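You operate a simulated robot arm through the tools that you are given. There is no shell and no other tool. Be economical: measure what you need, move in short steps, check, and stop when the job is done.

You are at the controls of a simulated robot arm. One attempt, no reset.

## Task
Take the white can on the top of the long green bench and put it away on the low shelf of the black shelf unit. Then put the red sign on the top of the grey bench. Then put two of the black pot caps from the top of the grey bench on the shelf of the narrow grey bench. Then put the red magnet on the top of the grey bench away on the top of the wide steel bench. Then take the blue scoop and put it on the top of the small steel table. Do these in the order given. Set down upright: white can, red sign, black pot cap.

It is judged by the outcome, as a careful person would: the job done as asked, and still so three seconds after it is handed in. It fails if anything else is knocked over, pushed out of place, dropped, spilled or broken. A push-on lid holds only when it is set on centred and level and pressed home; a screw cap is set on level and turned clockwise until tight.

## Robot
A 5-joint arm with a three-finger gripper on a trunk, on a base that drives. Base frame: it is fixed to the floor where the robot stands at the start and does not move with it; the origin is under the middle of the robot, x ahead of it, y to its left, z up; the surface under the hand at the start is at about z = 0.8. Units: m, degrees, N and s.
With the tool pointing down near the work surface it reaches from about 0.3 to 0.66 m from the robot's upright axis, wherever it stands. Its first joint turns from -166.0 to 166.0 degrees. Places, roughly: black pot cap (5x5x6 cm) [1.4, -1.5, 0.9]; blue scoop (7x12x14 cm) [2.1, -3.9, 0.8]; low shelf of the black shelf unit [2.2, -3.9, 0.2]; red magnet [1.25, -2, 0.75]; red sign [0.5, -0.5, 0.75]; shelf of the narrow grey bench (22x72 cm) [1.34, 0.36, 0.26]; top of the grey bench [1.2, -1.4, 0.8]; top of the small steel table [2.8, -3.9, 0.8]; top of the wide steel bench [3.5, -2.5, 0.8]; white can (6x6x12 cm) [0.5, 0, 0.9]. The tool tilts only in the upright plane through the base axis and itself; it spins freely about its own axis. Payload 1.37 kg.
The TCP is the grasp point between the finger pads, 0.016 m short of the fingertips. In the tool frame z runs along the fingers and y along their closing line. The gripper opens to 0.101 m. The gripper's body begins 0.082 m behind the TCP.
Orientation is that of the tool frame in the base frame, as a unit quaternion [x, y, z, w]. With the fingers straight down and closing along the base's y, the tool's x points along the base's -x, its y along +y and its z along -z.

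## Interface
- The arm moves only by the tool step_arm. Its argument "deltas" is a list of rows, each an object of numbers (a shift or turn left out is 0, a gripper value left out holds the last): "wx", "wy", "wz": the turn, a rotation vector about the tool's x, y, z in units of 120 degrees (1.0 is 120 degrees); "dx", "dy", "dz": the shift along the tool's x, y, z in units of 500 mm (1.0 is 500 mm); "claw": the finger opening in m, from 0 to 0.101. In form: [{"wx": .., "wy": .., "wz": .., "dx": .., "dy": .., "dz": .., "claw": ..}, ...]. A call has 1 to 20 rows; each row is the pose to reach, as a shift and turn from the pose commanded when the call began, along the tool's axes at that moment. A call with a number of a shift or a turn outside -1 to 1 is refused whole. Rows are played at 5 a second. More than 0.05 m and 8.6 degrees between two rows, or a gripper value outside its range, and nothing of the call is played. A pose out of reach is approached as far as the arm can. The call stops where the force on the tool passes 40 N (or 10 N more than at its start, if that is more) or the arm is blocked; 0.2 s more then pass. The fingers move at their own pace (about 0.045 m/s each) and stop on an object; they squeeze with about 26 N. The grip force told is the motor's: it shows also when the fingers shut on nothing. Time passes only in rows, and 0.2 s behind the last, so rows that repeat a pose let the fingers close. It gives the time, the measured TCP pose, the force on the tool (base axes), the opening and the grip force at its end, in the units of the frame above (readings bear some noise), with the torque about the TCP (base axes, N m) and any sound that the robot's microphone picked up, and new pictures: "pictures" is both (left out), scene, wrist or none.
- Cameras (640 x 400 px; columns grow to the right, rows downward): "scene" is now at [0.013, 0.1255, 1.5141]; the picture's right is [-0.58, -0.81, 0.00], its down [-0.52, 0.37, -0.77] and it looks along [0.63, -0.45, -0.64] (base axes); focal length 287 px, centre (320, 200). "wrist" rides on the gripper at [0.072, 0.02, -0.104] in the tool frame; the picture's right is [-0.26, 0.96, 0.00], its down [-0.76, -0.21, -0.62] and it looks along [-0.60, -0.16, 0.78] (tool axes); focal length 265 px, centre (320, 200). There is no depth. A picture from a camera that has moved, and an enlarged one, comes with that camera's place and axes in the base frame and with its lens. The place of the scene camera against the robot may be out by one fixed shift of up to 0.025 m in any direction.
- move_column(by): slides the trunk up (or, below 0, down) by that many m; the arm and the scene camera ride with it, the base frame stays. It gives what a move gives, with no picture.
- base_move(legs): drives the robot by 1 to 6 legs, each [ahead, left, turn to the left] in m, m and degrees, along the robot's own axes; the way and the turn of a leg run together, so that a leg with both is an arc; at most 1.5 m and 180 degrees a leg. The arm and the cameras ride along, it lands a little off, and it stops where it bumps. It gives what a move gives, and a new picture of the scene camera.
- turn_head(pan, tilt): turns the head with the scene camera to pan (to the left, within 155 degrees either way) and tilt (down, from -29 to 69), counted from straight ahead of the robot. It gives what a move gives, and a new picture of the scene camera.
- enlarge(camera, box): a new picture of the part [left, top, right, bottom] of that camera's present view, enlarged. The clock stands still meanwhile.
- finish_job(): hands the job in; it is judged then, once.

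Work in short steps. Places have to be worked out from the pictures, the camera data and where the tool is seen: move nearer, look again, correct. Check each grasp and each placing, and mend what went wrong. You have 186 turns and 260 pictures in all, those below and enlarged ones among them. Open the gripper and draw the arm clear of the work before you hand the job in, unless the task says otherwise; then end with one line.

The tools are called after "Request:" as a command line: name --argument value ..., lists and objects as JSON in quotes. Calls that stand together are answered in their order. step_arm: Moves the arm, as the interface text tells. Its arguments: {"type":"object","properties":{"deltas":{"type":"array","items":{"type":"object","properties":{"wx":{"type":"number"},"wy":{"type":"number"},"wz":{"type":"number"},"dx":{"type":"number"},"dy":{"type":"number"},"dz":{"type":"number"},"claw":{"type":"number"}}}},"pictures":{"type":"string","enum":["both","scene","wrist","none"]}},"required":["deltas"]} The other tools are called the same way: move_column (by) slides the trunk up or down; base_move (legs) drives the base; turn_head (pan, tilt) turns the head that bears the scene camera; enlarge (camera, box) takes an enlarged picture of a part of a camera's view; finish_job () hands the job in.

At the start:

```text
time_s: 0.0
tool_pos: [0.4219, -0.2716, 1.1038]
tcp_rot: [0.0, 1.0, 0.0, 0.0]
wrist_force: [0.2, 0.4, 0.2]
ft_torque: [0.02, -0.01, 0.0]
width: 0.1005
gripper_force: 0.1
trunk travel left (down, up): [-0.425, 0.165]
robot x, y, heading: [-0.0023, 0.0005, -0.1]
head pan, tilt: [-35.5, 39.7]
```

scene: 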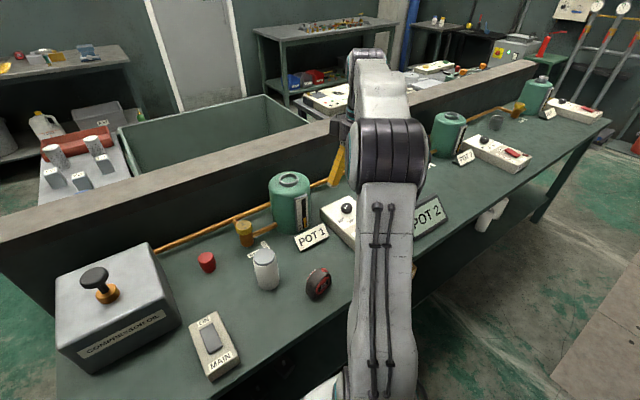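
wrist: 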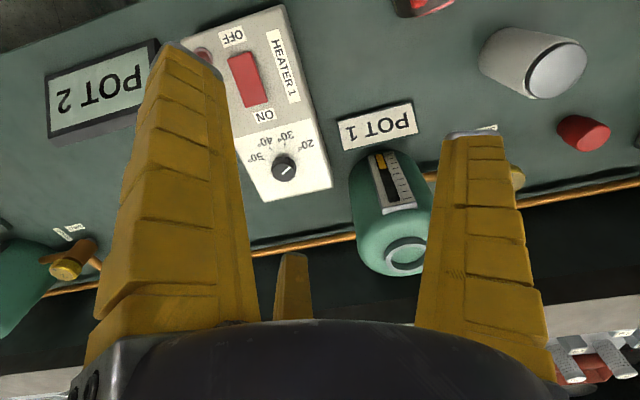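

The arm hides part of the bench, so I look around with the head first to find the rest of the places.

Request:
turn_head --pan -70 --tilt 25

Request:
turn_head --pan 0 --tilt 30

Request:
turn_head --pan -35 --tilt 10

```text
time_s: 1.0
tool_pos: [0.4223, -0.2714, 1.1041]
tcp_rot: [0.0, 1.0, 0.0, 0.0]
wrist_force: [-0.5, -0.1, -0.4]
ft_torque: [-0.02, 0.03, 0.02]
width: 0.1011
gripper_force: 0.0
trunk travel left (down, up): [-0.425, 0.165]
robot x, y, heading: [0.0008, -0.0, 0.4]
head pan, tilt: [-70.0, 25.0]
camera scene: at [-0.0248, 0.0884, 1.5369], right [-0.94, -0.34, 0.0], down [-0.14, 0.4, -0.91], along [0.31, -0.85, -0.42], focal length 287 px, centre (320, 200)
```

scene: 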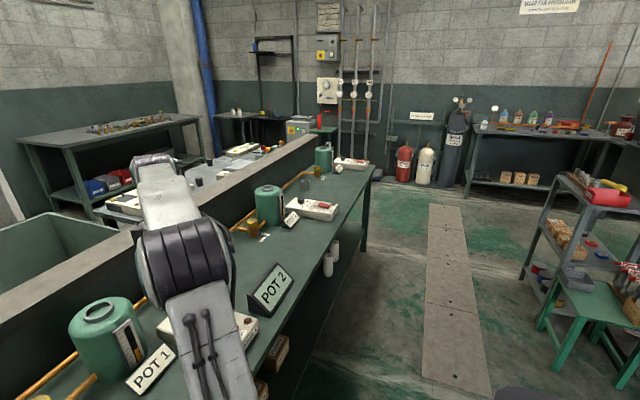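

```text
time_s: 2.4
tool_pos: [0.4223, -0.273, 1.1053]
tcp_rot: [0.0, 1.0, 0.002, 0.0]
wrist_force: [-0.1, 0.5, -0.8]
ft_torque: [0.01, 0.01, 0.01]
width: 0.1005
gripper_force: 0.0
trunk travel left (down, up): [-0.425, 0.165]
robot x, y, heading: [-0.0011, -0.0025, -0.0]
head pan, tilt: [0.0, 30.0]
camera scene: at [0.034, 0.1749, 1.529], right [0.0, -1.0, 0.0], down [-0.5, 0.0, -0.87], along [0.87, 0.0, -0.5], focal length 287 px, centre (320, 200)
```

scene: 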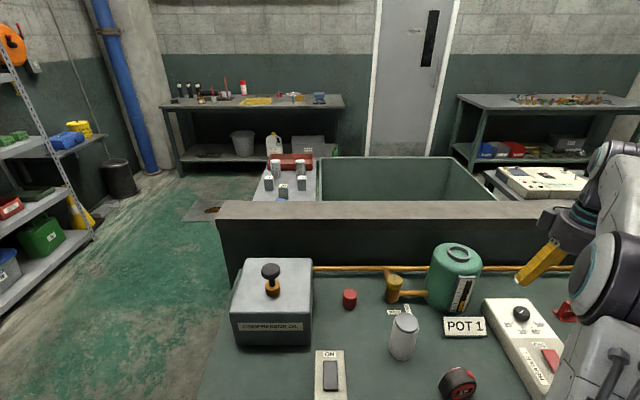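

```text
time_s: 3.4
tool_pos: [0.4214, -0.2722, 1.1039]
tcp_rot: [0.001, 1.0, 0.0, 0.0]
wrist_force: [-0.1, 0.5, 1.4]
ft_torque: [0.0, -0.01, -0.05]
width: 0.1008
gripper_force: 0.1
trunk travel left (down, up): [-0.425, 0.165]
robot x, y, heading: [0.0014, -0.0018, 0.2]
head pan, tilt: [-35.0, 10.0]
camera scene: at [0.0198, 0.1217, 1.5613], right [-0.57, -0.82, 0.0], down [-0.14, 0.1, -0.98], along [0.81, -0.56, -0.17], focal length 287 px, centre (320, 200)
```

scene: 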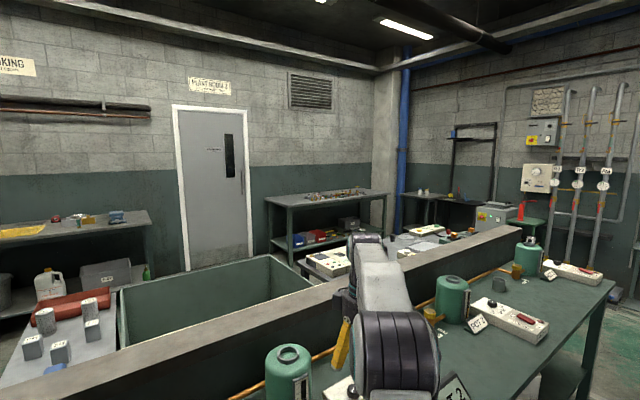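

I look closer at the far shelf unit and table, to choose the grasp for the can.

Request:
turn_head --pan -68 --tilt 15

Request:
enlarge --camera "scene" --box '[170, 50, 330, 150]'

Request:
turn_head --pan -55 --tilt 62

```text
time_s: 4.4
tool_pos: [0.423, -0.2719, 1.1058]
tcp_rot: [0.001, 1.0, 0.0, 0.0]
wrist_force: [0.1, 0.6, 0.0]
ft_torque: [-0.02, -0.03, 0.0]
width: 0.1005
gripper_force: 0.1
trunk travel left (down, up): [-0.425, 0.165]
robot x, y, heading: [-0.0011, -0.0039, 0.3]
head pan, tilt: [-68.0, 15.0]
camera scene: at [-0.0213, 0.0884, 1.5532], right [-0.93, -0.38, 0.0], down [-0.1, 0.24, -0.97], along [0.36, -0.9, -0.26], focal length 287 px, centre (320, 200)
```

scene: 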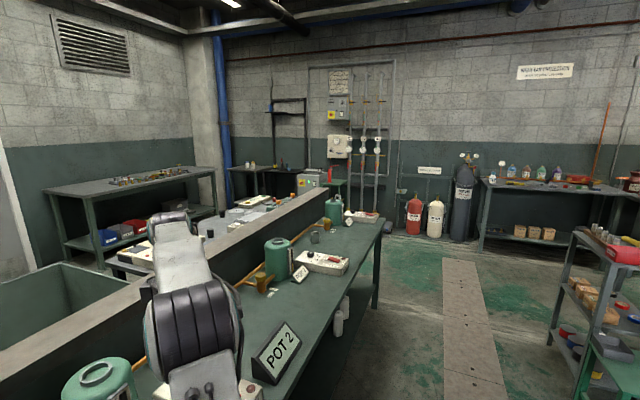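

```text
4.00 times, centred on (250, 100) of scene
camera zoom: at [-0.0213, 0.0884, 1.5532], right [-0.93, -0.38, 0.0], down [-0.1, 0.24, -0.97], along [0.36, -0.9, -0.26], focal length 1150 px, centre (600, 600)
```

zoom: 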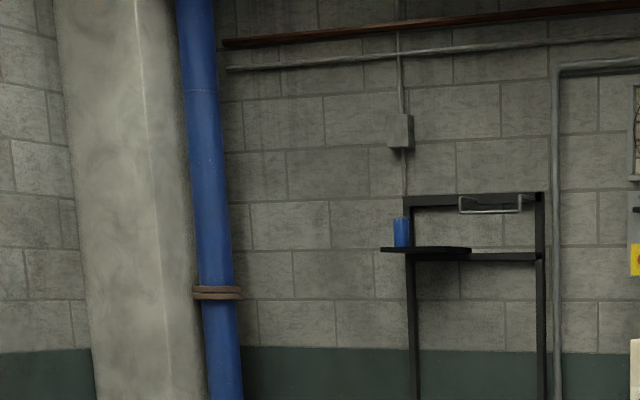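

```text
time_s: 5.5
tool_pos: [0.4214, -0.2735, 1.1041]
tcp_rot: [0.0, 1.0, 0.0, 0.0]
wrist_force: [0.0, -0.1, 0.6]
ft_torque: [-0.01, 0.03, -0.02]
width: 0.1004
gripper_force: 0.1
trunk travel left (down, up): [-0.425, 0.165]
robot x, y, heading: [0.0035, 0.0003, -0.1]
head pan, tilt: [-55.0, 62.0]
camera scene: at [-0.0195, 0.1222, 1.4847], right [-0.82, -0.57, 0.0], down [-0.51, 0.72, -0.47], along [0.27, -0.39, -0.88], focal length 287 px, centre (320, 200)
```

scene: 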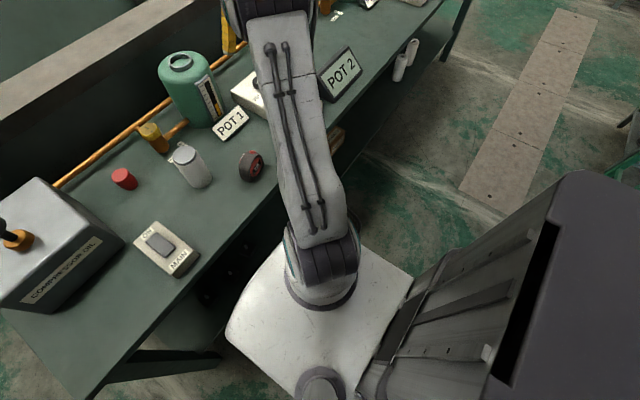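

The can shows something on its left side; I enlarge it.

Request:
enlarge --camera "scene" --box '[100, 100, 280, 212]'

Request:
enlarge --camera "wrist" --box '[320, 0, 640, 200]'

```text
3.56 times, centred on (190, 156) of scene
camera zoom: at [-0.0195, 0.1222, 1.4847], right [-0.82, -0.57, 0.0], down [-0.51, 0.72, -0.47], along [0.27, -0.39, -0.88], focal length 1022 px, centre (782, 356)
```

zoom: 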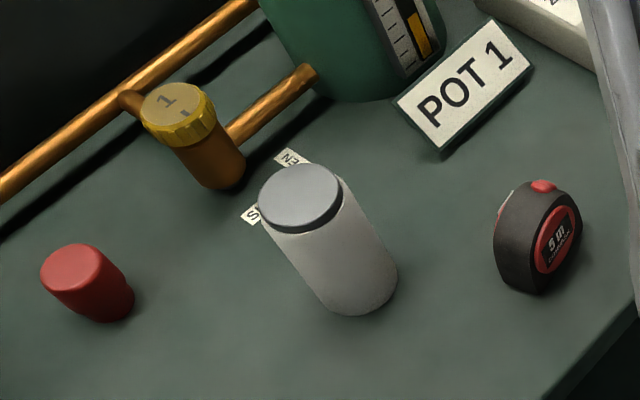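

```text
2.00 times, centred on (480, 100) of wrist
camera zoom: at [0.3493, -0.2521, 1.2096], right [0.26, 0.96, 0.0], down [0.76, -0.21, 0.62], along [0.6, -0.16, -0.78], focal length 531 px, centre (0, 400)
```

zoom: 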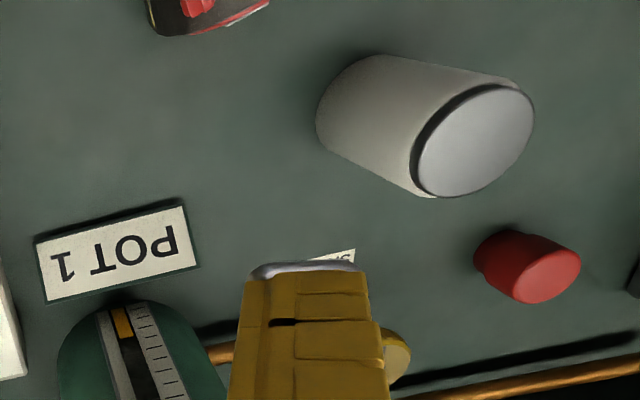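

The can is a plain lidded cylinder near (0.48, -0.03). I swing the arm over so that it is ahead of the wrist camera, which also uncovers the rest of the bench.

Request:
step_arm --deltas '[{"dx": 0.01, "dy": 0.08}, {"dx": 0.02, "dy": 0.16}, {"dx": 0.03, "dy": 0.24, "wz": 0.01}, {"dx": 0.04, "dy": 0.32, "wz": 0.02}, {"dx": 0.044, "dy": 0.4, "wz": 0.033}, {"dx": 0.044, "dy": 0.48, "wz": 0.033}, {"dx": 0.044, "dy": 0.48, "wz": 0.033}]' --pictures "both"

```text
time_s: 7.2
tool_pos: [0.4007, -0.031, 1.1033]
tcp_rot: [0.035, 0.999, 0.0, 0.0]
wrist_force: [0.7, -0.4, -0.1]
ft_torque: [0.02, 0.02, 0.0]
width: 0.1006
gripper_force: 0.1
trunk travel left (down, up): [-0.425, 0.165]
robot x, y, heading: [0.002, -0.002, -0.1]
head pan, tilt: [-55.0, 62.0]
camera scene: at [-0.0195, 0.1224, 1.4846], right [-0.82, -0.57, 0.0], down [-0.51, 0.72, -0.47], along [0.27, -0.38, -0.88], focal length 287 px, centre (320, 200)
camera wrist: at [0.3294, -0.0056, 1.2089], right [0.33, 0.94, 0.0], down [0.74, -0.26, 0.62], along [0.59, -0.21, -0.78], focal length 265 px, centre (320, 200)
```

scene: 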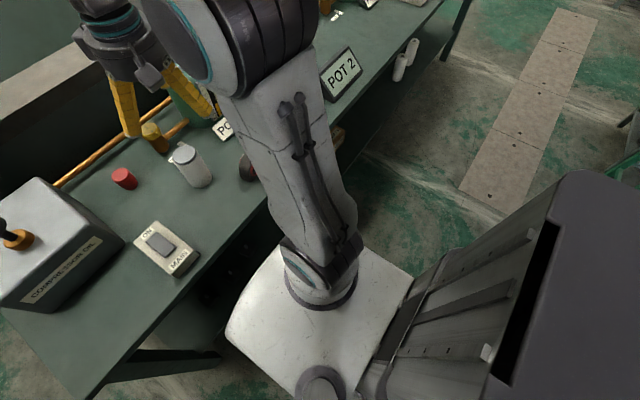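
wrist: 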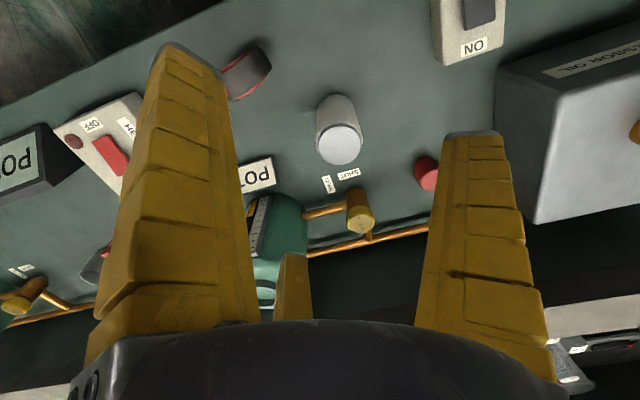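

The can's axis lies at about (0.476, -0.031), top at z 0.92. I tilt the tool 45° forward and come to a pre-grasp behind and above it.

Request:
step_arm --deltas '[{"wy": -0.0625, "dx": 0.01, "dz": 0.03}, {"wy": -0.125, "dx": 0.02, "dz": 0.08}, {"wy": -0.1875, "dx": 0.03, "dz": 0.13}, {"wy": -0.25, "dx": 0.04, "dz": 0.18}, {"wy": -0.3125, "dx": 0.048, "dz": 0.22}, {"wy": -0.375, "dx": 0.048, "dz": 0.26}, {"wy": -0.375, "dx": 0.048, "dz": 0.26}]'

```text
time_s: 8.8
tool_pos: [0.4242, -0.0277, 1.0087]
tcp_rot: [0.033, 0.923, -0.015, 0.382]
wrist_force: [0.3, -0.2, 0.3]
ft_torque: [0.03, 0.0, 0.0]
width: 0.1007
gripper_force: 0.1
out of reach, approached as far as the arm can: row 5, 6, 7
trunk travel left (down, up): [-0.425, 0.165]
robot x, y, heading: [0.001, 0.0001, 0.1]
head pan, tilt: [-55.0, 62.0]
camera scene: at [-0.0195, 0.1224, 1.4846], right [-0.82, -0.57, 0.0], down [-0.51, 0.72, -0.47], along [0.27, -0.38, -0.88], focal length 287 px, centre (320, 200)
camera wrist: at [0.3009, 0.0024, 1.0338], right [0.26, 0.95, 0.18], down [0.08, -0.21, 0.97], along [0.96, -0.23, -0.13], focal length 265 px, centre (320, 200)
```

scene: 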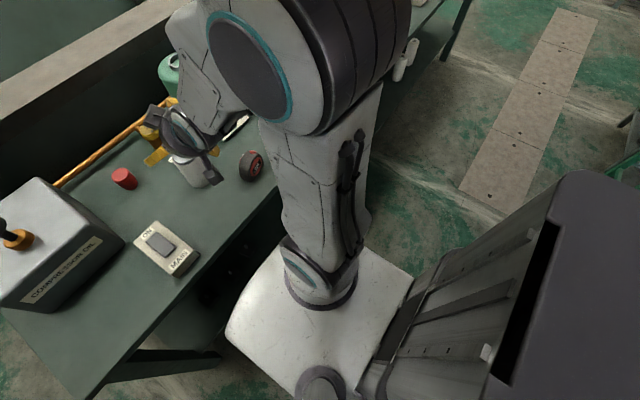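
wrist: 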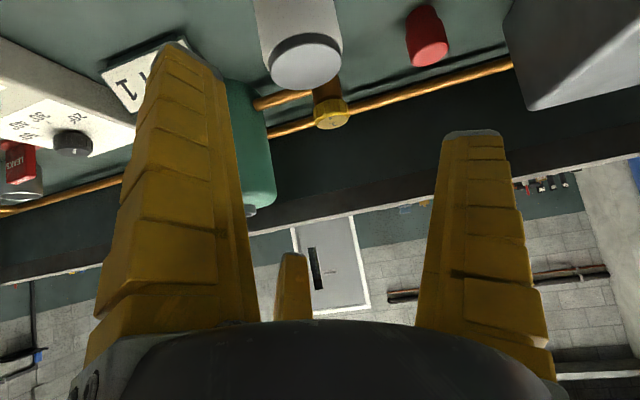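

At this tilt the wrist is too close to the robot's axis. I back the base 0.15 m and try again from there.

Request:
base_move --legs '[[-0.15, 0, 0]]'

Request:
step_arm --deltas '[{"dx": 0.0}, {"dx": 0.0}]' --pictures "wrist"

```text
time_s: 10.1
tool_pos: [0.2751, -0.0264, 1.0101]
tcp_rot: [0.033, 0.924, -0.014, 0.381]
wrist_force: [0.8, 0.4, -0.8]
ft_torque: [0.0, 0.05, 0.0]
width: 0.1007
gripper_force: 0.1
trunk travel left (down, up): [-0.425, 0.165]
robot x, y, heading: [-0.153, 0.0007, 0.0]
head pan, tilt: [-55.0, 62.0]
camera scene: at [-0.1693, 0.1225, 1.4846], right [-0.82, -0.57, 0.0], down [-0.51, 0.72, -0.47], along [0.27, -0.38, -0.88], focal length 287 px, centre (320, 200)
```

scene: 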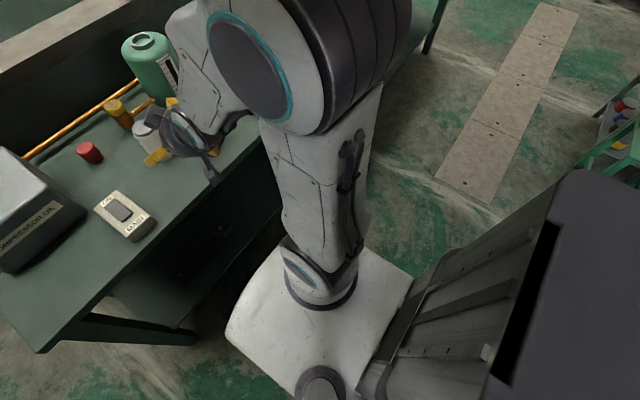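

```text
time_s: 10.7
tool_pos: [0.276, -0.028, 1.0105]
tcp_rot: [0.033, 0.924, -0.015, 0.382]
wrist_force: [0.5, -0.4, 0.1]
ft_torque: [-0.01, 0.0, -0.01]
width: 0.1007
gripper_force: 0.0
trunk travel left (down, up): [-0.425, 0.165]
robot x, y, heading: [-0.1488, 0.0018, -0.0]
head pan, tilt: [-55.0, 62.0]
camera wrist: at [0.1517, 0.002, 1.034], right [0.26, 0.95, 0.18], down [0.08, -0.21, 0.97], along [0.96, -0.23, -0.13], focal length 265 px, centre (320, 200)
```

wrist: 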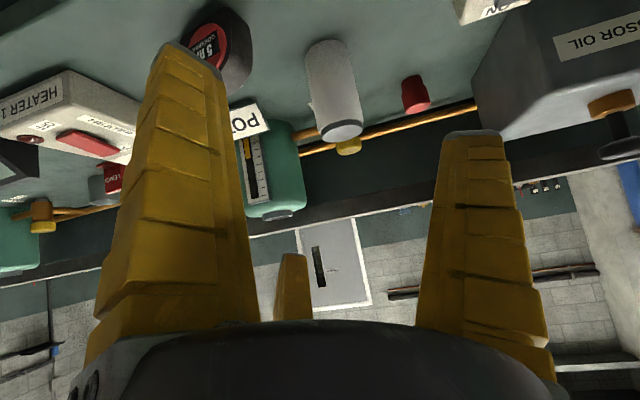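

Now I have room. I move to a pre-grasp about 0.13 m back along the tool axis from the can and check.

Request:
step_arm --deltas '[{"dx": -0.03, "dz": 0.075, "dy": 0.006}, {"dx": -0.06, "dz": 0.15, "dy": 0.012, "wx": -0.0035, "wz": -0.0035}, {"dx": -0.085, "dz": 0.226, "dy": 0.018, "wx": -0.0071, "wz": -0.0071}, {"dx": -0.085, "dz": 0.226, "dy": 0.018, "wx": -0.0071, "wz": -0.0071}]'

```text
time_s: 11.7
tool_pos: [0.3857, -0.0258, 0.9593]
tcp_rot: [0.023, 0.924, -0.011, 0.381]
wrist_force: [0.5, 0.5, 0.6]
ft_torque: [0.0, -0.01, 0.01]
width: 0.101
gripper_force: 0.0
trunk travel left (down, up): [-0.425, 0.165]
robot x, y, heading: [-0.1463, -0.0001, -0.0]
head pan, tilt: [-55.0, 62.0]
camera scene: at [-0.1683, 0.1225, 1.4846], right [-0.82, -0.57, 0.0], down [-0.51, 0.72, -0.47], along [0.27, -0.38, -0.88], focal length 287 px, centre (320, 200)
camera wrist: at [0.2621, 0.0007, 0.9841], right [0.24, 0.95, 0.18], down [0.09, -0.21, 0.97], along [0.97, -0.21, -0.13], focal length 265 px, centre (320, 200)
```

scene: 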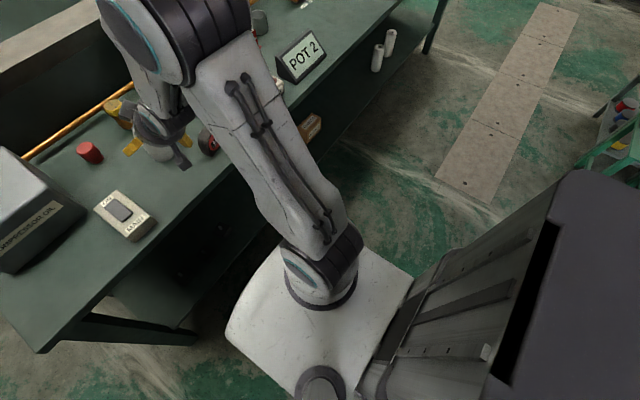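
wrist: 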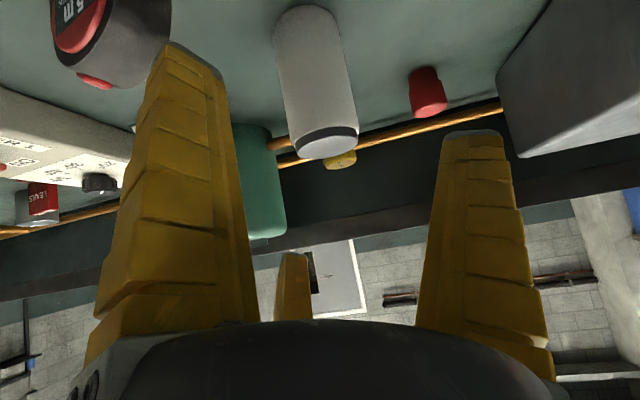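

The can lies squarely between the fingers; the tape measure stays below and outside. I advance along the tool axis and close.

Request:
step_arm --deltas '[{"dz": 0.08}, {"dz": 0.16}, {"dz": 0.22}, {"dz": 0.254}, {"dz": 0.254}]'

```text
time_s: 12.9
tool_pos: [0.4743, -0.0311, 0.869]
tcp_rot: [0.024, 0.924, -0.011, 0.382]
wrist_force: [-0.8, 0.6, 0.4]
ft_torque: [-0.02, -0.01, 0.01]
width: 0.101
gripper_force: 0.2
trunk travel left (down, up): [-0.425, 0.165]
robot x, y, heading: [-0.1469, 0.0012, -0.0]
head pan, tilt: [-55.0, 62.0]
camera scene: at [-0.1684, 0.1225, 1.4846], right [-0.82, -0.57, 0.0], down [-0.51, 0.72, -0.47], along [0.27, -0.38, -0.88], focal length 287 px, centre (320, 200)
camera wrist: at [0.3512, -0.0042, 0.8931], right [0.24, 0.95, 0.18], down [0.09, -0.21, 0.97], along [0.97, -0.22, -0.13], focal length 265 px, centre (320, 200)
```

scene: 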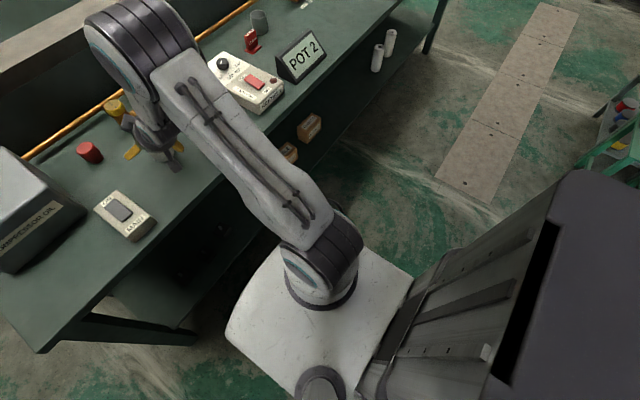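
wrist: 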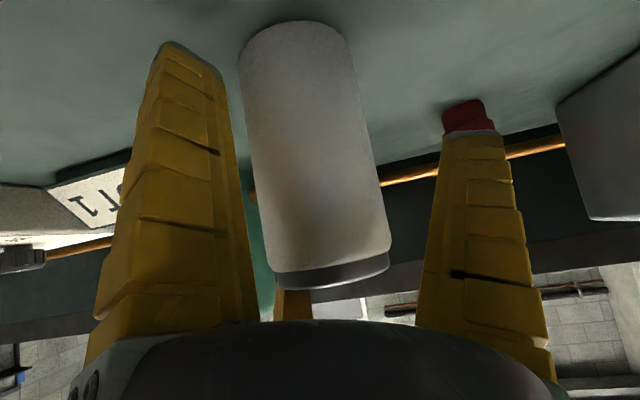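

The can is between the pads; I close on it and lift straight up a little.

Request:
step_arm --deltas '[{"claw": 0.05}, {"claw": 0.05}, {"claw": 0.05}, {"claw": 0.05}, {"claw": 0.05}]' --pictures "wrist"

```text
time_s: 14.1
tool_pos: [0.474, -0.0308, 0.8697]
tcp_rot: [0.023, 0.924, -0.011, 0.382]
wrist_force: [0.4, 2.1, 2.1]
ft_torque: [0.33, -0.05, -0.03]
width: 0.0755
gripper_force: 26.0
trunk travel left (down, up): [-0.425, 0.165]
robot x, y, heading: [-0.1509, -0.006, -0.3]
head pan, tilt: [-55.0, 62.0]
camera wrist: at [0.3508, -0.0037, 0.8934], right [0.24, 0.95, 0.18], down [0.09, -0.21, 0.97], along [0.97, -0.21, -0.13], focal length 265 px, centre (320, 200)
```

wrist: 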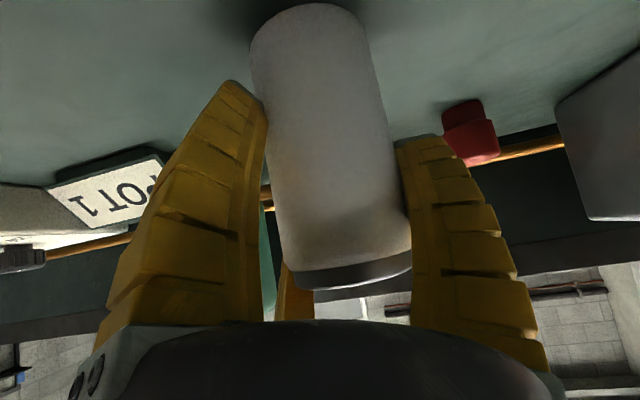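

The grip holds at 26 N, though the opening reads wider than expected. I lift 4 cm and inspect.

Request:
step_arm --deltas '[{"claw": 0.04}, {"dx": -0.028, "dz": -0.028}, {"dx": -0.057, "dz": -0.057}, {"dx": -0.057, "dz": -0.057}]'

Request:
enlarge --camera "scene" --box '[80, 80, 240, 180]'

```text
time_s: 15.1
tool_pos: [0.4755, -0.0312, 0.9098]
tcp_rot: [0.024, 0.924, -0.012, 0.381]
wrist_force: [-0.5, 0.7, -3.1]
ft_torque: [-0.02, -0.02, -0.02]
width: 0.0754
gripper_force: 25.9
trunk travel left (down, up): [-0.425, 0.165]
robot x, y, heading: [-0.1524, -0.0016, -0.1]
head pan, tilt: [-55.0, 62.0]
camera scene: at [-0.1681, 0.1224, 1.4846], right [-0.82, -0.57, 0.0], down [-0.51, 0.72, -0.47], along [0.27, -0.38, -0.88], focal length 287 px, centre (320, 200)
camera wrist: at [0.3517, -0.0047, 0.9335], right [0.24, 0.95, 0.18], down [0.09, -0.21, 0.97], along [0.97, -0.22, -0.13], focal length 265 px, centre (320, 200)
```

scene: 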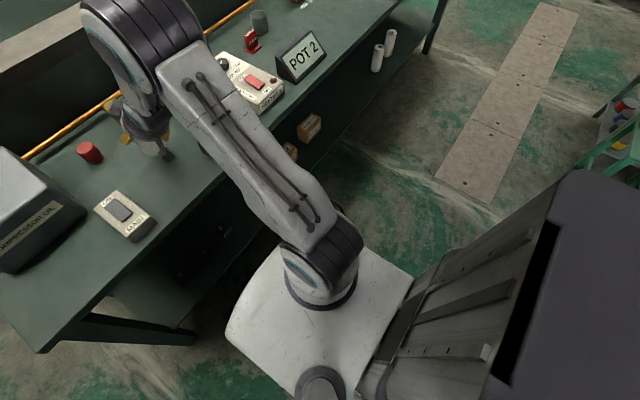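
wrist: 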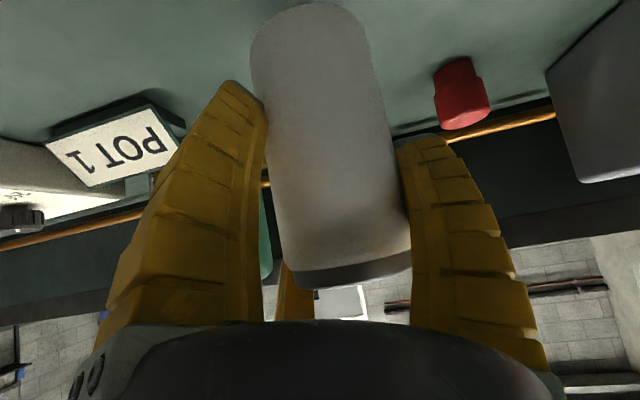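

```text
4.00 times, centred on (160, 130) of scene
camera zoom: at [-0.1681, 0.1224, 1.4846], right [-0.82, -0.57, 0.0], down [-0.51, 0.72, -0.47], along [0.27, -0.38, -0.88], focal length 1150 px, centre (960, 480)
```

zoom: 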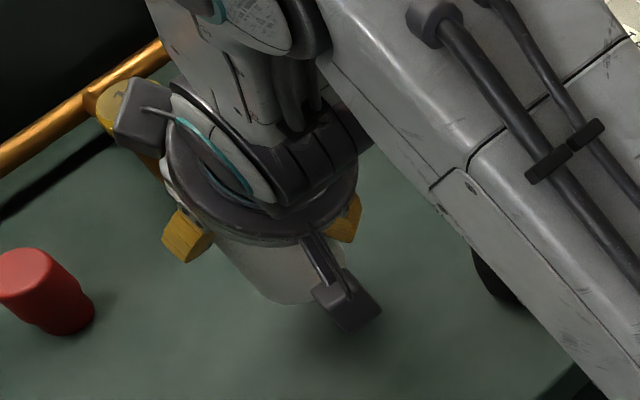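

The can is lifted upright. I raise it high and pull it in for driving.

Request:
step_arm --deltas '[{"dx": -0.04, "dz": -0.06}, {"dx": -0.08, "dz": -0.12}, {"dx": -0.1, "dz": -0.19}, {"dx": -0.11, "dz": -0.27}, {"dx": -0.113, "dz": -0.36}, {"dx": -0.113, "dz": -0.452}, {"dx": -0.113, "dz": -0.452}]' --pictures "wrist"

Request:
turn_head --pan -90 --tilt 25

```text
time_s: 16.7
tool_pos: [0.3574, -0.0228, 1.1082]
tcp_rot: [0.023, 0.924, -0.01, 0.381]
wrist_force: [0.0, 0.4, -2.7]
ft_torque: [-0.03, -0.03, 0.0]
width: 0.0756
gripper_force: 26.2
trunk travel left (down, up): [-0.425, 0.165]
robot x, y, heading: [-0.1497, 0.0021, -0.0]
head pan, tilt: [-55.0, 62.0]
camera wrist: at [0.2327, 0.0031, 1.1329], right [0.24, 0.95, 0.18], down [0.09, -0.21, 0.97], along [0.97, -0.21, -0.13], focal length 265 px, centre (320, 200)
```

wrist: 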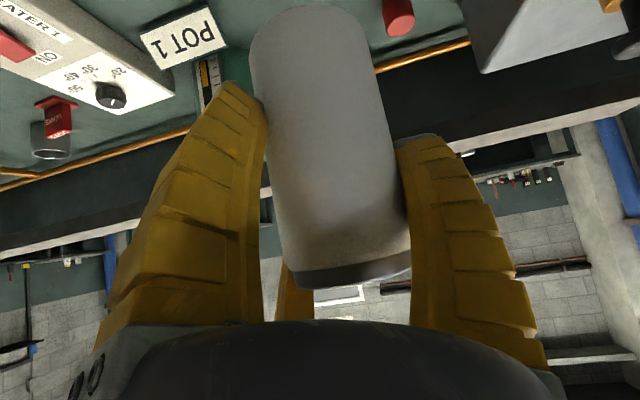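

```text
time_s: 17.8
tool_pos: [0.3583, -0.0235, 1.1083]
tcp_rot: [0.023, 0.924, -0.011, 0.382]
wrist_force: [-0.2, -0.3, -2.1]
ft_torque: [-0.02, -0.02, 0.0]
width: 0.075
gripper_force: 25.5
trunk travel left (down, up): [-0.425, 0.165]
robot x, y, heading: [-0.1525, 0.0015, -0.2]
head pan, tilt: [-90.0, 25.0]
camera scene: at [-0.2051, 0.0831, 1.5369], right [-1.0, 0.0, 0.0], down [0.0, 0.42, -0.91], along [0.0, -0.91, -0.42], focal length 287 px, centre (320, 200)
```

scene: 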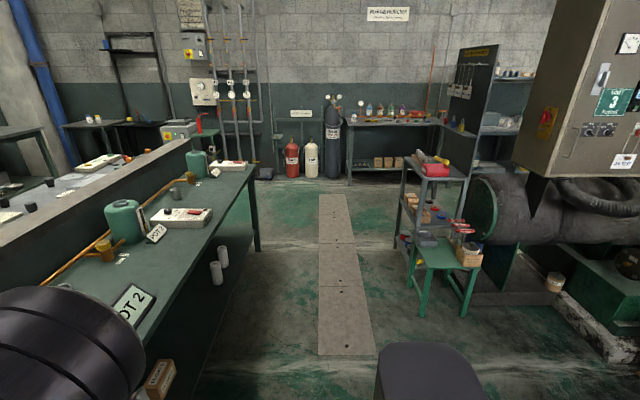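

The corridor along the bench front is free. I turn right 90° in place, then look before driving on.

Request:
base_move --legs '[[-0.05, 0, 0], [0, 0, -90]]'

Request:
turn_head --pan 30 --tilt 20

```text
time_s: 22.6
tool_pos: [-0.236, -0.5051, 1.1096]
tcp_rot: [0.678, 0.628, -0.28, 0.259]
wrist_force: [0.2, 0.7, -2.8]
ft_torque: [0.0, -0.01, 0.06]
width: 0.075
gripper_force: 25.8
trunk travel left (down, up): [-0.425, 0.165]
robot x, y, heading: [-0.1985, 0.0003, -91.7]
head pan, tilt: [-90.0, 25.0]
camera scene: at [-0.1104, 0.0572, 1.537], right [0.03, 1.0, 0.0], down [0.42, -0.01, -0.91], along [-0.91, 0.03, -0.42], focal length 287 px, centre (320, 200)
```

scene: 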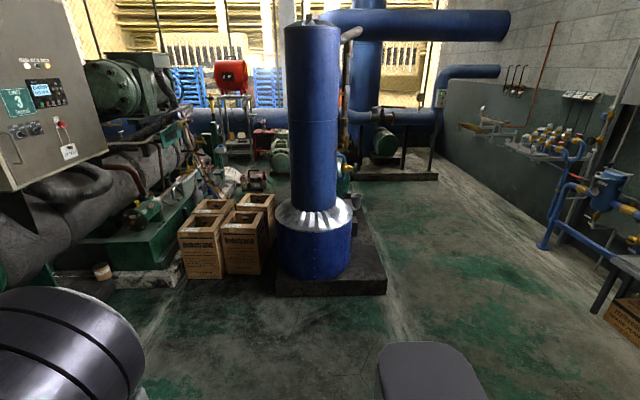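

```text
time_s: 24.6
tool_pos: [-0.2364, -0.5055, 1.1092]
tcp_rot: [0.678, 0.628, -0.281, 0.259]
wrist_force: [0.0, 1.1, -1.7]
ft_torque: [-0.03, 0.01, 0.04]
width: 0.0749
gripper_force: 26.0
trunk travel left (down, up): [-0.425, 0.165]
robot x, y, heading: [-0.1987, 0.0025, -91.6]
head pan, tilt: [30.0, 20.0]
camera scene: at [0.026, -0.0274, 1.5451], right [-0.88, -0.47, 0.0], down [-0.16, 0.3, -0.94], along [0.45, -0.83, -0.34], focal length 287 px, centre (320, 200)
```

scene: 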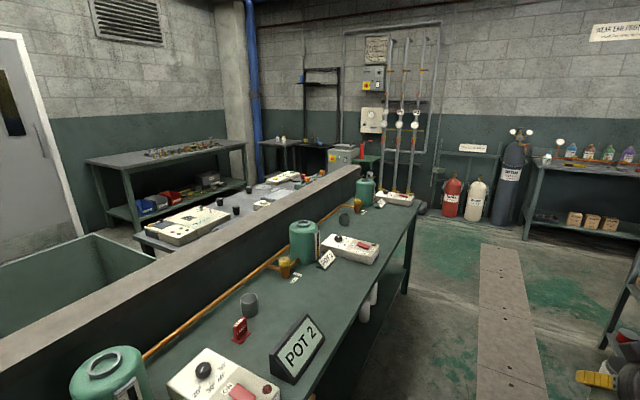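

Way ahead is free. I drive 2.6 m ahead along the bench, correcting the heading, and look left.

Request:
base_move --legs '[[0, 0, 1.6], [1.5, 0, 0], [1.1, 0, 0]]'

Request:
turn_head --pan 75 --tilt 20

```text
time_s: 37.6
tool_pos: [-0.1981, -3.1206, 1.1093]
tcp_rot: [0.665, 0.642, -0.275, 0.265]
wrist_force: [-0.5, -0.6, -3.4]
ft_torque: [-0.02, 0.05, 0.0]
width: 0.0743
gripper_force: 25.8
trunk travel left (down, up): [-0.425, 0.165]
robot x, y, heading: [-0.1836, -2.6151, -89.2]
head pan, tilt: [30.0, 20.0]
camera scene: at [0.0438, -2.6319, 1.545], right [-0.86, -0.51, 0.0], down [-0.18, 0.29, -0.94], along [0.48, -0.81, -0.34], focal length 287 px, centre (320, 200)
```

scene: 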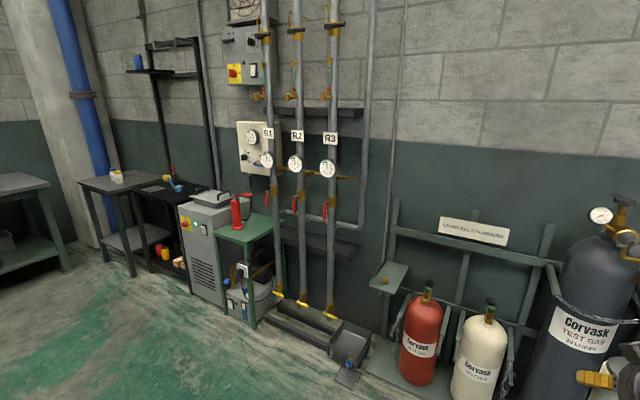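

```text
time_s: 38.8
tool_pos: [-0.1981, -3.1187, 1.1077]
tcp_rot: [0.665, 0.642, -0.275, 0.265]
wrist_force: [-0.3, 0.0, -2.3]
ft_torque: [0.0, 0.05, 0.02]
width: 0.0745
gripper_force: 25.6
trunk travel left (down, up): [-0.425, 0.165]
robot x, y, heading: [-0.1816, -2.6141, -89.4]
head pan, tilt: [75.0, 20.0]
camera scene: at [0.0864, -2.5746, 1.5451], right [-0.25, -0.97, 0.0], down [-0.33, 0.08, -0.94], along [0.91, -0.23, -0.34], focal length 287 px, centre (320, 200)
```

scene: 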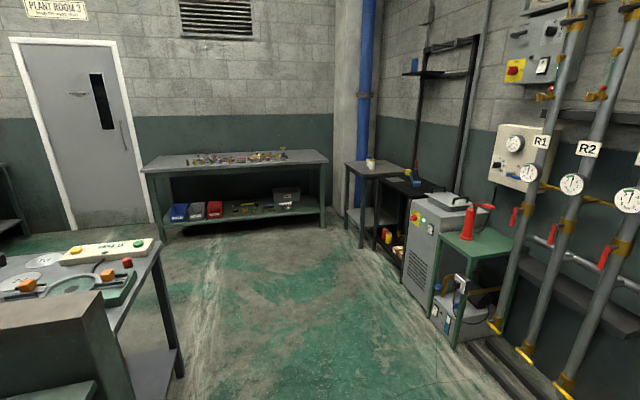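

I enlarge the black unit and the small steel table.

Request:
enlarge --camera "scene" --box '[340, 140, 500, 300]'

```text
2.50 times, centred on (420, 220) of scene
camera zoom: at [0.0864, -2.5746, 1.5451], right [-0.25, -0.97, 0.0], down [-0.33, 0.08, -0.94], along [0.91, -0.23, -0.34], focal length 718 px, centre (70, 150)
```

zoom: 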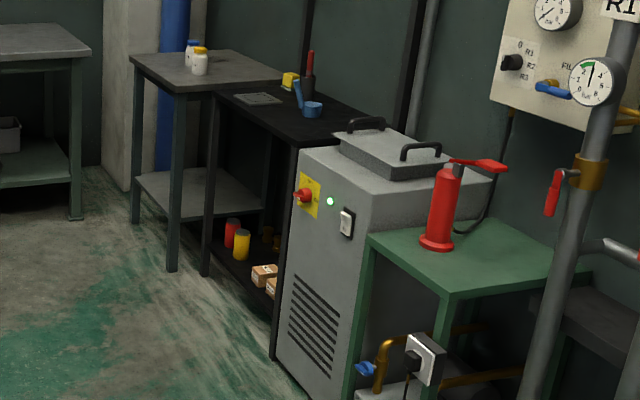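

Way to the unit is free. I move ahead 0.2 m and strafe left 2.3 m to stand in front of the black unit.

Request:
base_move --legs '[[0.2, 0, 0], [0, 1.2, 0], [0, 1.15, 0]]'

Request:
turn_head --pan 0 --tilt 35

```text
time_s: 51.4
tool_pos: [2.1214, -3.3171, 1.1075]
tcp_rot: [0.673, 0.633, -0.279, 0.261]
wrist_force: [-0.5, 0.2, -2.4]
ft_torque: [0.03, 0.06, 0.02]
width: 0.074
gripper_force: 25.2
trunk travel left (down, up): [-0.425, 0.165]
robot x, y, heading: [2.1491, -2.8104, -90.9]
head pan, tilt: [75.0, 20.0]
camera scene: at [2.4199, -2.7804, 1.545], right [-0.27, -0.96, 0.0], down [-0.33, 0.09, -0.94], along [0.9, -0.26, -0.34], focal length 287 px, centre (320, 200)
```

scene: 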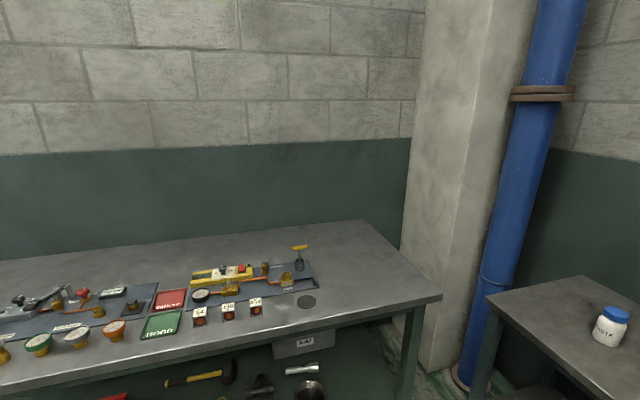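

```text
time_s: 52.9
tool_pos: [2.1198, -3.3175, 1.1077]
tcp_rot: [0.673, 0.633, -0.278, 0.261]
wrist_force: [-0.2, -0.4, -2.7]
ft_torque: [0.02, -0.01, 0.0]
width: 0.074
gripper_force: 25.1
trunk travel left (down, up): [-0.425, 0.165]
robot x, y, heading: [2.1494, -2.8102, -90.9]
head pan, tilt: [0.0, 35.0]
camera scene: at [2.329, -2.8431, 1.5212], right [-1.0, 0.01, 0.0], down [0.01, 0.57, -0.82], along [-0.01, -0.82, -0.57], focal length 287 px, centre (320, 200)
```

scene: 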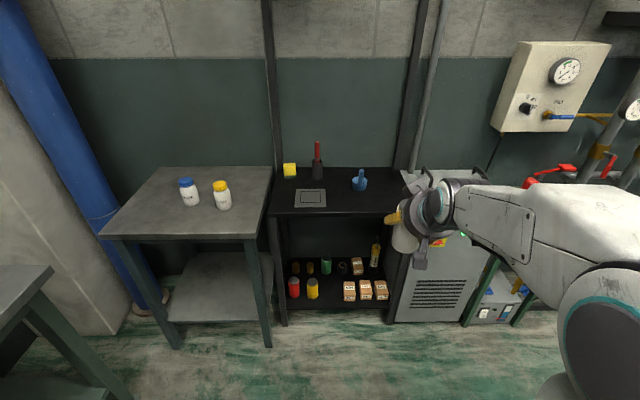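

I enlarge the black unit.

Request:
enlarge --camera "scene" --box '[250, 130, 430, 330]'

```text
2.00 times, centred on (340, 230) of scene
camera zoom: at [2.329, -2.8431, 1.5212], right [-1.0, 0.01, 0.0], down [0.01, 0.57, -0.82], along [-0.01, -0.82, -0.57], focal length 575 px, centre (280, 140)
```

zoom: 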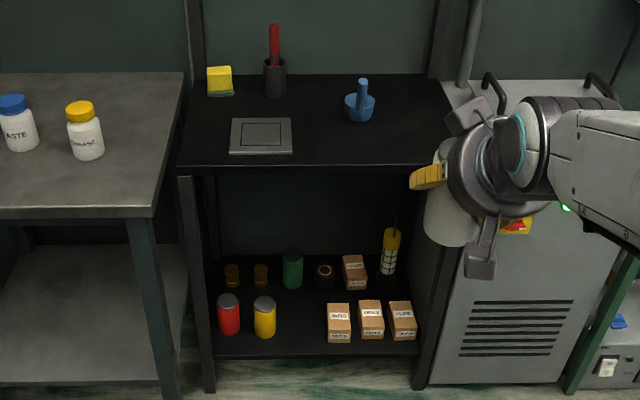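

The low shelf has a free gap between the yellow can and the boxes at x≈2.26. I lower the trunk fully here, in open space.

Request:
move_column --by -0.42

Request:
turn_head --pan 0 --tilt 35

Request:
enlarge --camera "scene" --box '[220, 120, 480, 300]'

```text
refused: -0.42 is not a number from -0.4 to 0.4
```

```text
time_s: 53.5
tool_pos: [2.1209, -3.3174, 1.108]
tcp_rot: [0.673, 0.634, -0.278, 0.261]
wrist_force: [-1.1, -0.8, -3.5]
ft_torque: [0.02, 0.04, 0.01]
width: 0.074
gripper_force: 26.5
trunk travel left (down, up): [-0.425, 0.165]
robot x, y, heading: [2.1477, -2.8134, -90.6]
head pan, tilt: [0.0, 35.0]
camera scene: at [2.3289, -2.8431, 1.5212], right [-1.0, 0.01, 0.0], down [0.01, 0.57, -0.82], along [-0.01, -0.82, -0.57], focal length 287 px, centre (320, 200)
```

scene: 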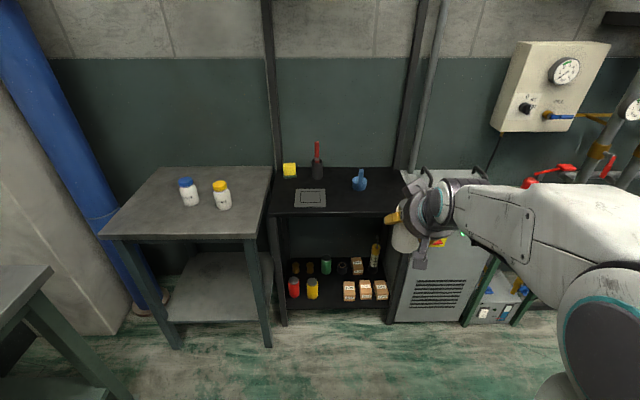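

```text
2.22 times, centred on (350, 210) of scene
camera zoom: at [2.3289, -2.8431, 1.5212], right [-1.0, 0.01, 0.0], down [0.01, 0.57, -0.82], along [-0.01, -0.82, -0.57], focal length 639 px, centre (253, 178)
```

zoom: 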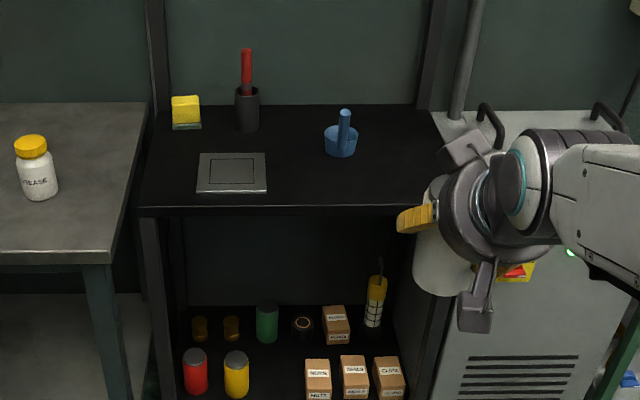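

The limit per call is 0.4 m, so I lower by 0.4.

Request:
move_column --by -0.4

Request:
turn_head --pan 5 --tilt 45

Request:
enlarge --camera "scene" --box '[220, 60, 480, 240]'

```text
time_s: 57.3
tool_pos: [2.1209, -3.3172, 0.709]
tcp_rot: [0.674, 0.633, -0.277, 0.261]
wrist_force: [-1.1, -1.1, -3.3]
ft_torque: [0.01, 0.03, -0.01]
width: 0.0736
gripper_force: 25.8
trunk travel left (down, up): [-0.025, 0.565]
robot x, y, heading: [2.1502, -2.8121, -90.6]
head pan, tilt: [0.0, 35.0]
```

```text
time_s: 58.0
tool_pos: [2.121, -3.3175, 0.7095]
tcp_rot: [0.673, 0.633, -0.278, 0.261]
wrist_force: [0.3, 0.6, -2.3]
ft_torque: [0.0, -0.01, -0.01]
width: 0.0735
gripper_force: 25.7
trunk travel left (down, up): [-0.025, 0.565]
robot x, y, heading: [2.1481, -2.811, -90.8]
head pan, tilt: [5.0, 45.0]
camera scene: at [2.3361, -2.8361, 1.1064], right [-1.0, -0.07, 0.0], down [-0.05, 0.7, -0.71], along [0.05, -0.71, -0.71], focal length 287 px, centre (320, 200)
```

scene: 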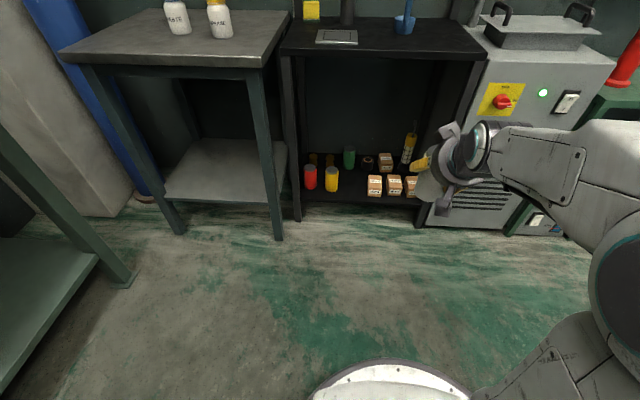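

```text
2.22 times, centred on (350, 150) of scene
camera zoom: at [2.3361, -2.8361, 1.1064], right [-1.0, -0.07, 0.0], down [-0.05, 0.7, -0.71], along [0.05, -0.71, -0.71], focal length 639 px, centre (253, 311)
```

zoom: 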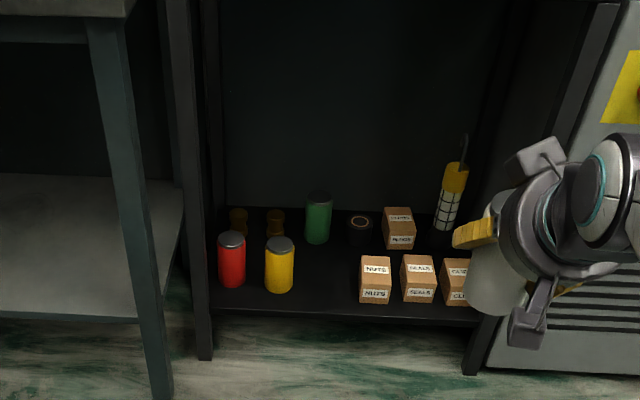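

I lower the can to about z 0.34 in the open floor area in front of the unit.

Request:
step_arm --deltas '[{"dx": 0.055, "dz": 0.055}, {"dx": 0.11, "dz": 0.11}, {"dx": 0.165, "dz": 0.165}, {"dx": 0.22, "dz": 0.22}, {"dx": 0.275, "dz": 0.275}, {"dx": 0.33, "dz": 0.33}, {"dx": 0.385, "dz": 0.385}, {"dx": 0.44, "dz": 0.44}, {"dx": 0.495, "dz": 0.495}, {"dx": 0.52, "dz": 0.52}, {"dx": 0.52, "dz": 0.52}]'

```text
time_s: 60.5
tool_pos: [2.1181, -3.3157, 0.3415]
tcp_rot: [0.674, 0.632, -0.28, 0.26]
wrist_force: [-0.1, -0.5, -2.6]
ft_torque: [0.03, 0.02, -0.01]
width: 0.0733
gripper_force: 26.5
trunk travel left (down, up): [-0.025, 0.565]
robot x, y, heading: [2.1484, -2.8127, -91.1]
head pan, tilt: [5.0, 45.0]
camera scene: at [2.3361, -2.8361, 1.1064], right [-1.0, -0.07, 0.0], down [-0.05, 0.71, -0.71], along [0.05, -0.71, -0.71], focal length 287 px, centre (320, 200)
camera wrist: at [2.1461, -3.1927, 0.3657], right [0.95, -0.25, 0.18], down [-0.21, -0.08, 0.97], along [-0.23, -0.96, -0.13], focal length 265 px, centre (320, 200)
```

scene: 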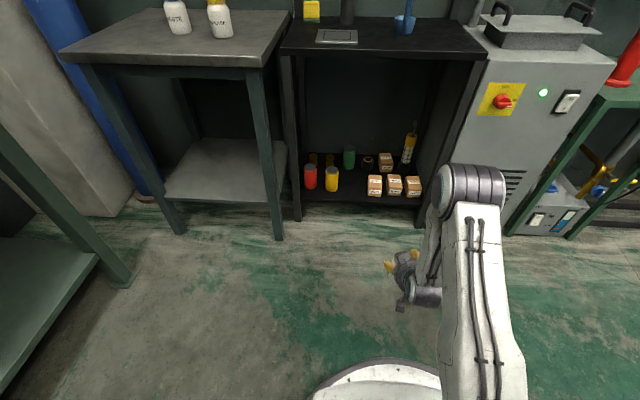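
wrist: 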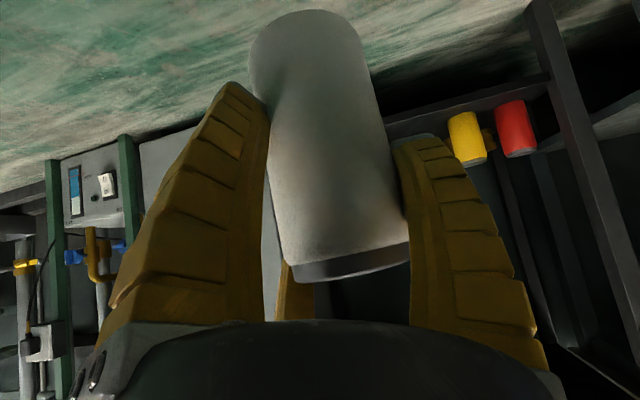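

Elbow and base have room. I strafe 0.145 m left and go 0.36 m ahead so the can is just in front of the gap.

Request:
base_move --legs '[[0, 0.145, 0], [0.34, 0, 0]]'

Request:
step_arm --deltas '[{"dx": 0.0}]' --pictures "wrist"

Request:
turn_head --pan 0 --tilt 55

```text
time_s: 63.6
tool_pos: [2.2521, -3.6565, 0.3417]
tcp_rot: [0.677, 0.629, -0.281, 0.258]
wrist_force: [0.8, 0.3, -2.7]
ft_torque: [0.02, 0.02, -0.01]
width: 0.0735
gripper_force: 26.4
trunk travel left (down, up): [-0.025, 0.565]
robot x, y, heading: [2.2884, -3.1537, -91.2]
head pan, tilt: [5.0, 45.0]
camera scene: at [2.4732, -3.1792, 1.1064], right [-1.0, -0.06, 0.0], down [-0.05, 0.71, -0.71], along [0.05, -0.71, -0.71], focal length 287 px, centre (320, 200)
```

scene: 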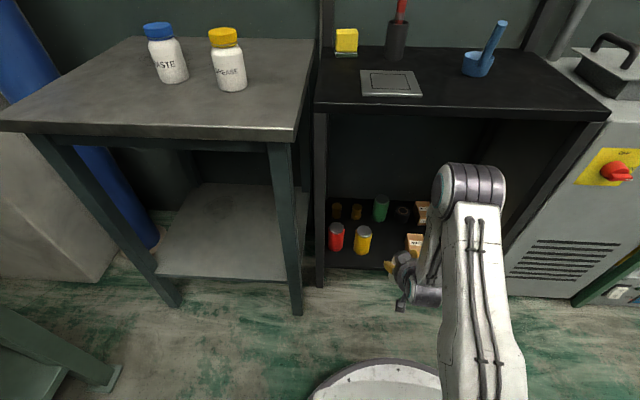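

```text
time_s: 64.0
tool_pos: [2.2522, -3.6562, 0.3412]
tcp_rot: [0.677, 0.629, -0.281, 0.258]
wrist_force: [0.6, 0.9, -2.9]
ft_torque: [-0.01, 0.02, 0.0]
width: 0.0734
gripper_force: 25.9
trunk travel left (down, up): [-0.025, 0.565]
robot x, y, heading: [2.288, -3.1528, -91.1]
head pan, tilt: [5.0, 45.0]
camera wrist: at [2.2801, -3.5339, 0.3658], right [0.95, -0.26, 0.18], down [-0.21, -0.08, 0.97], along [-0.24, -0.96, -0.13], focal length 265 px, centre (320, 200)
```

wrist: 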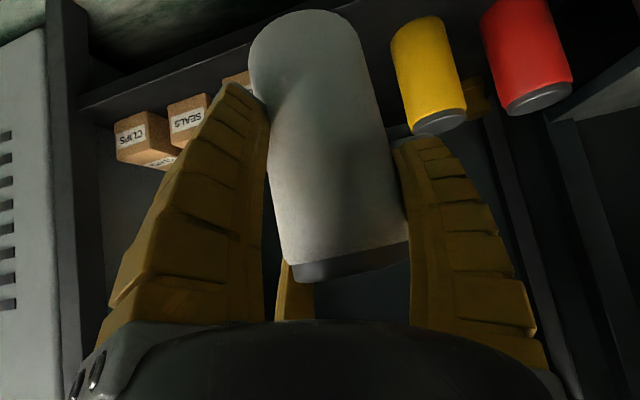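

```text
time_s: 64.7
tool_pos: [2.2519, -3.6561, 0.3428]
tcp_rot: [0.677, 0.629, -0.281, 0.258]
wrist_force: [-0.1, -1.0, -2.6]
ft_torque: [0.0, 0.0, 0.0]
width: 0.0735
gripper_force: 25.9
trunk travel left (down, up): [-0.025, 0.565]
robot x, y, heading: [2.2873, -3.1558, -91.2]
head pan, tilt: [0.0, 55.0]
camera scene: at [2.4663, -3.1702, 1.093], right [-1.0, 0.02, 0.0], down [0.02, 0.82, -0.57], along [-0.01, -0.57, -0.82], focal length 287 px, centre (320, 200)
```

scene: 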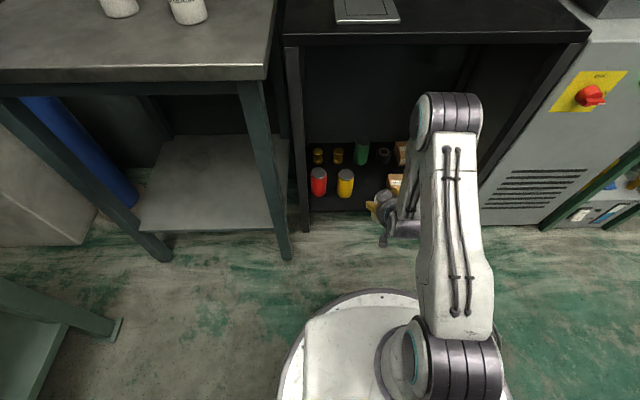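

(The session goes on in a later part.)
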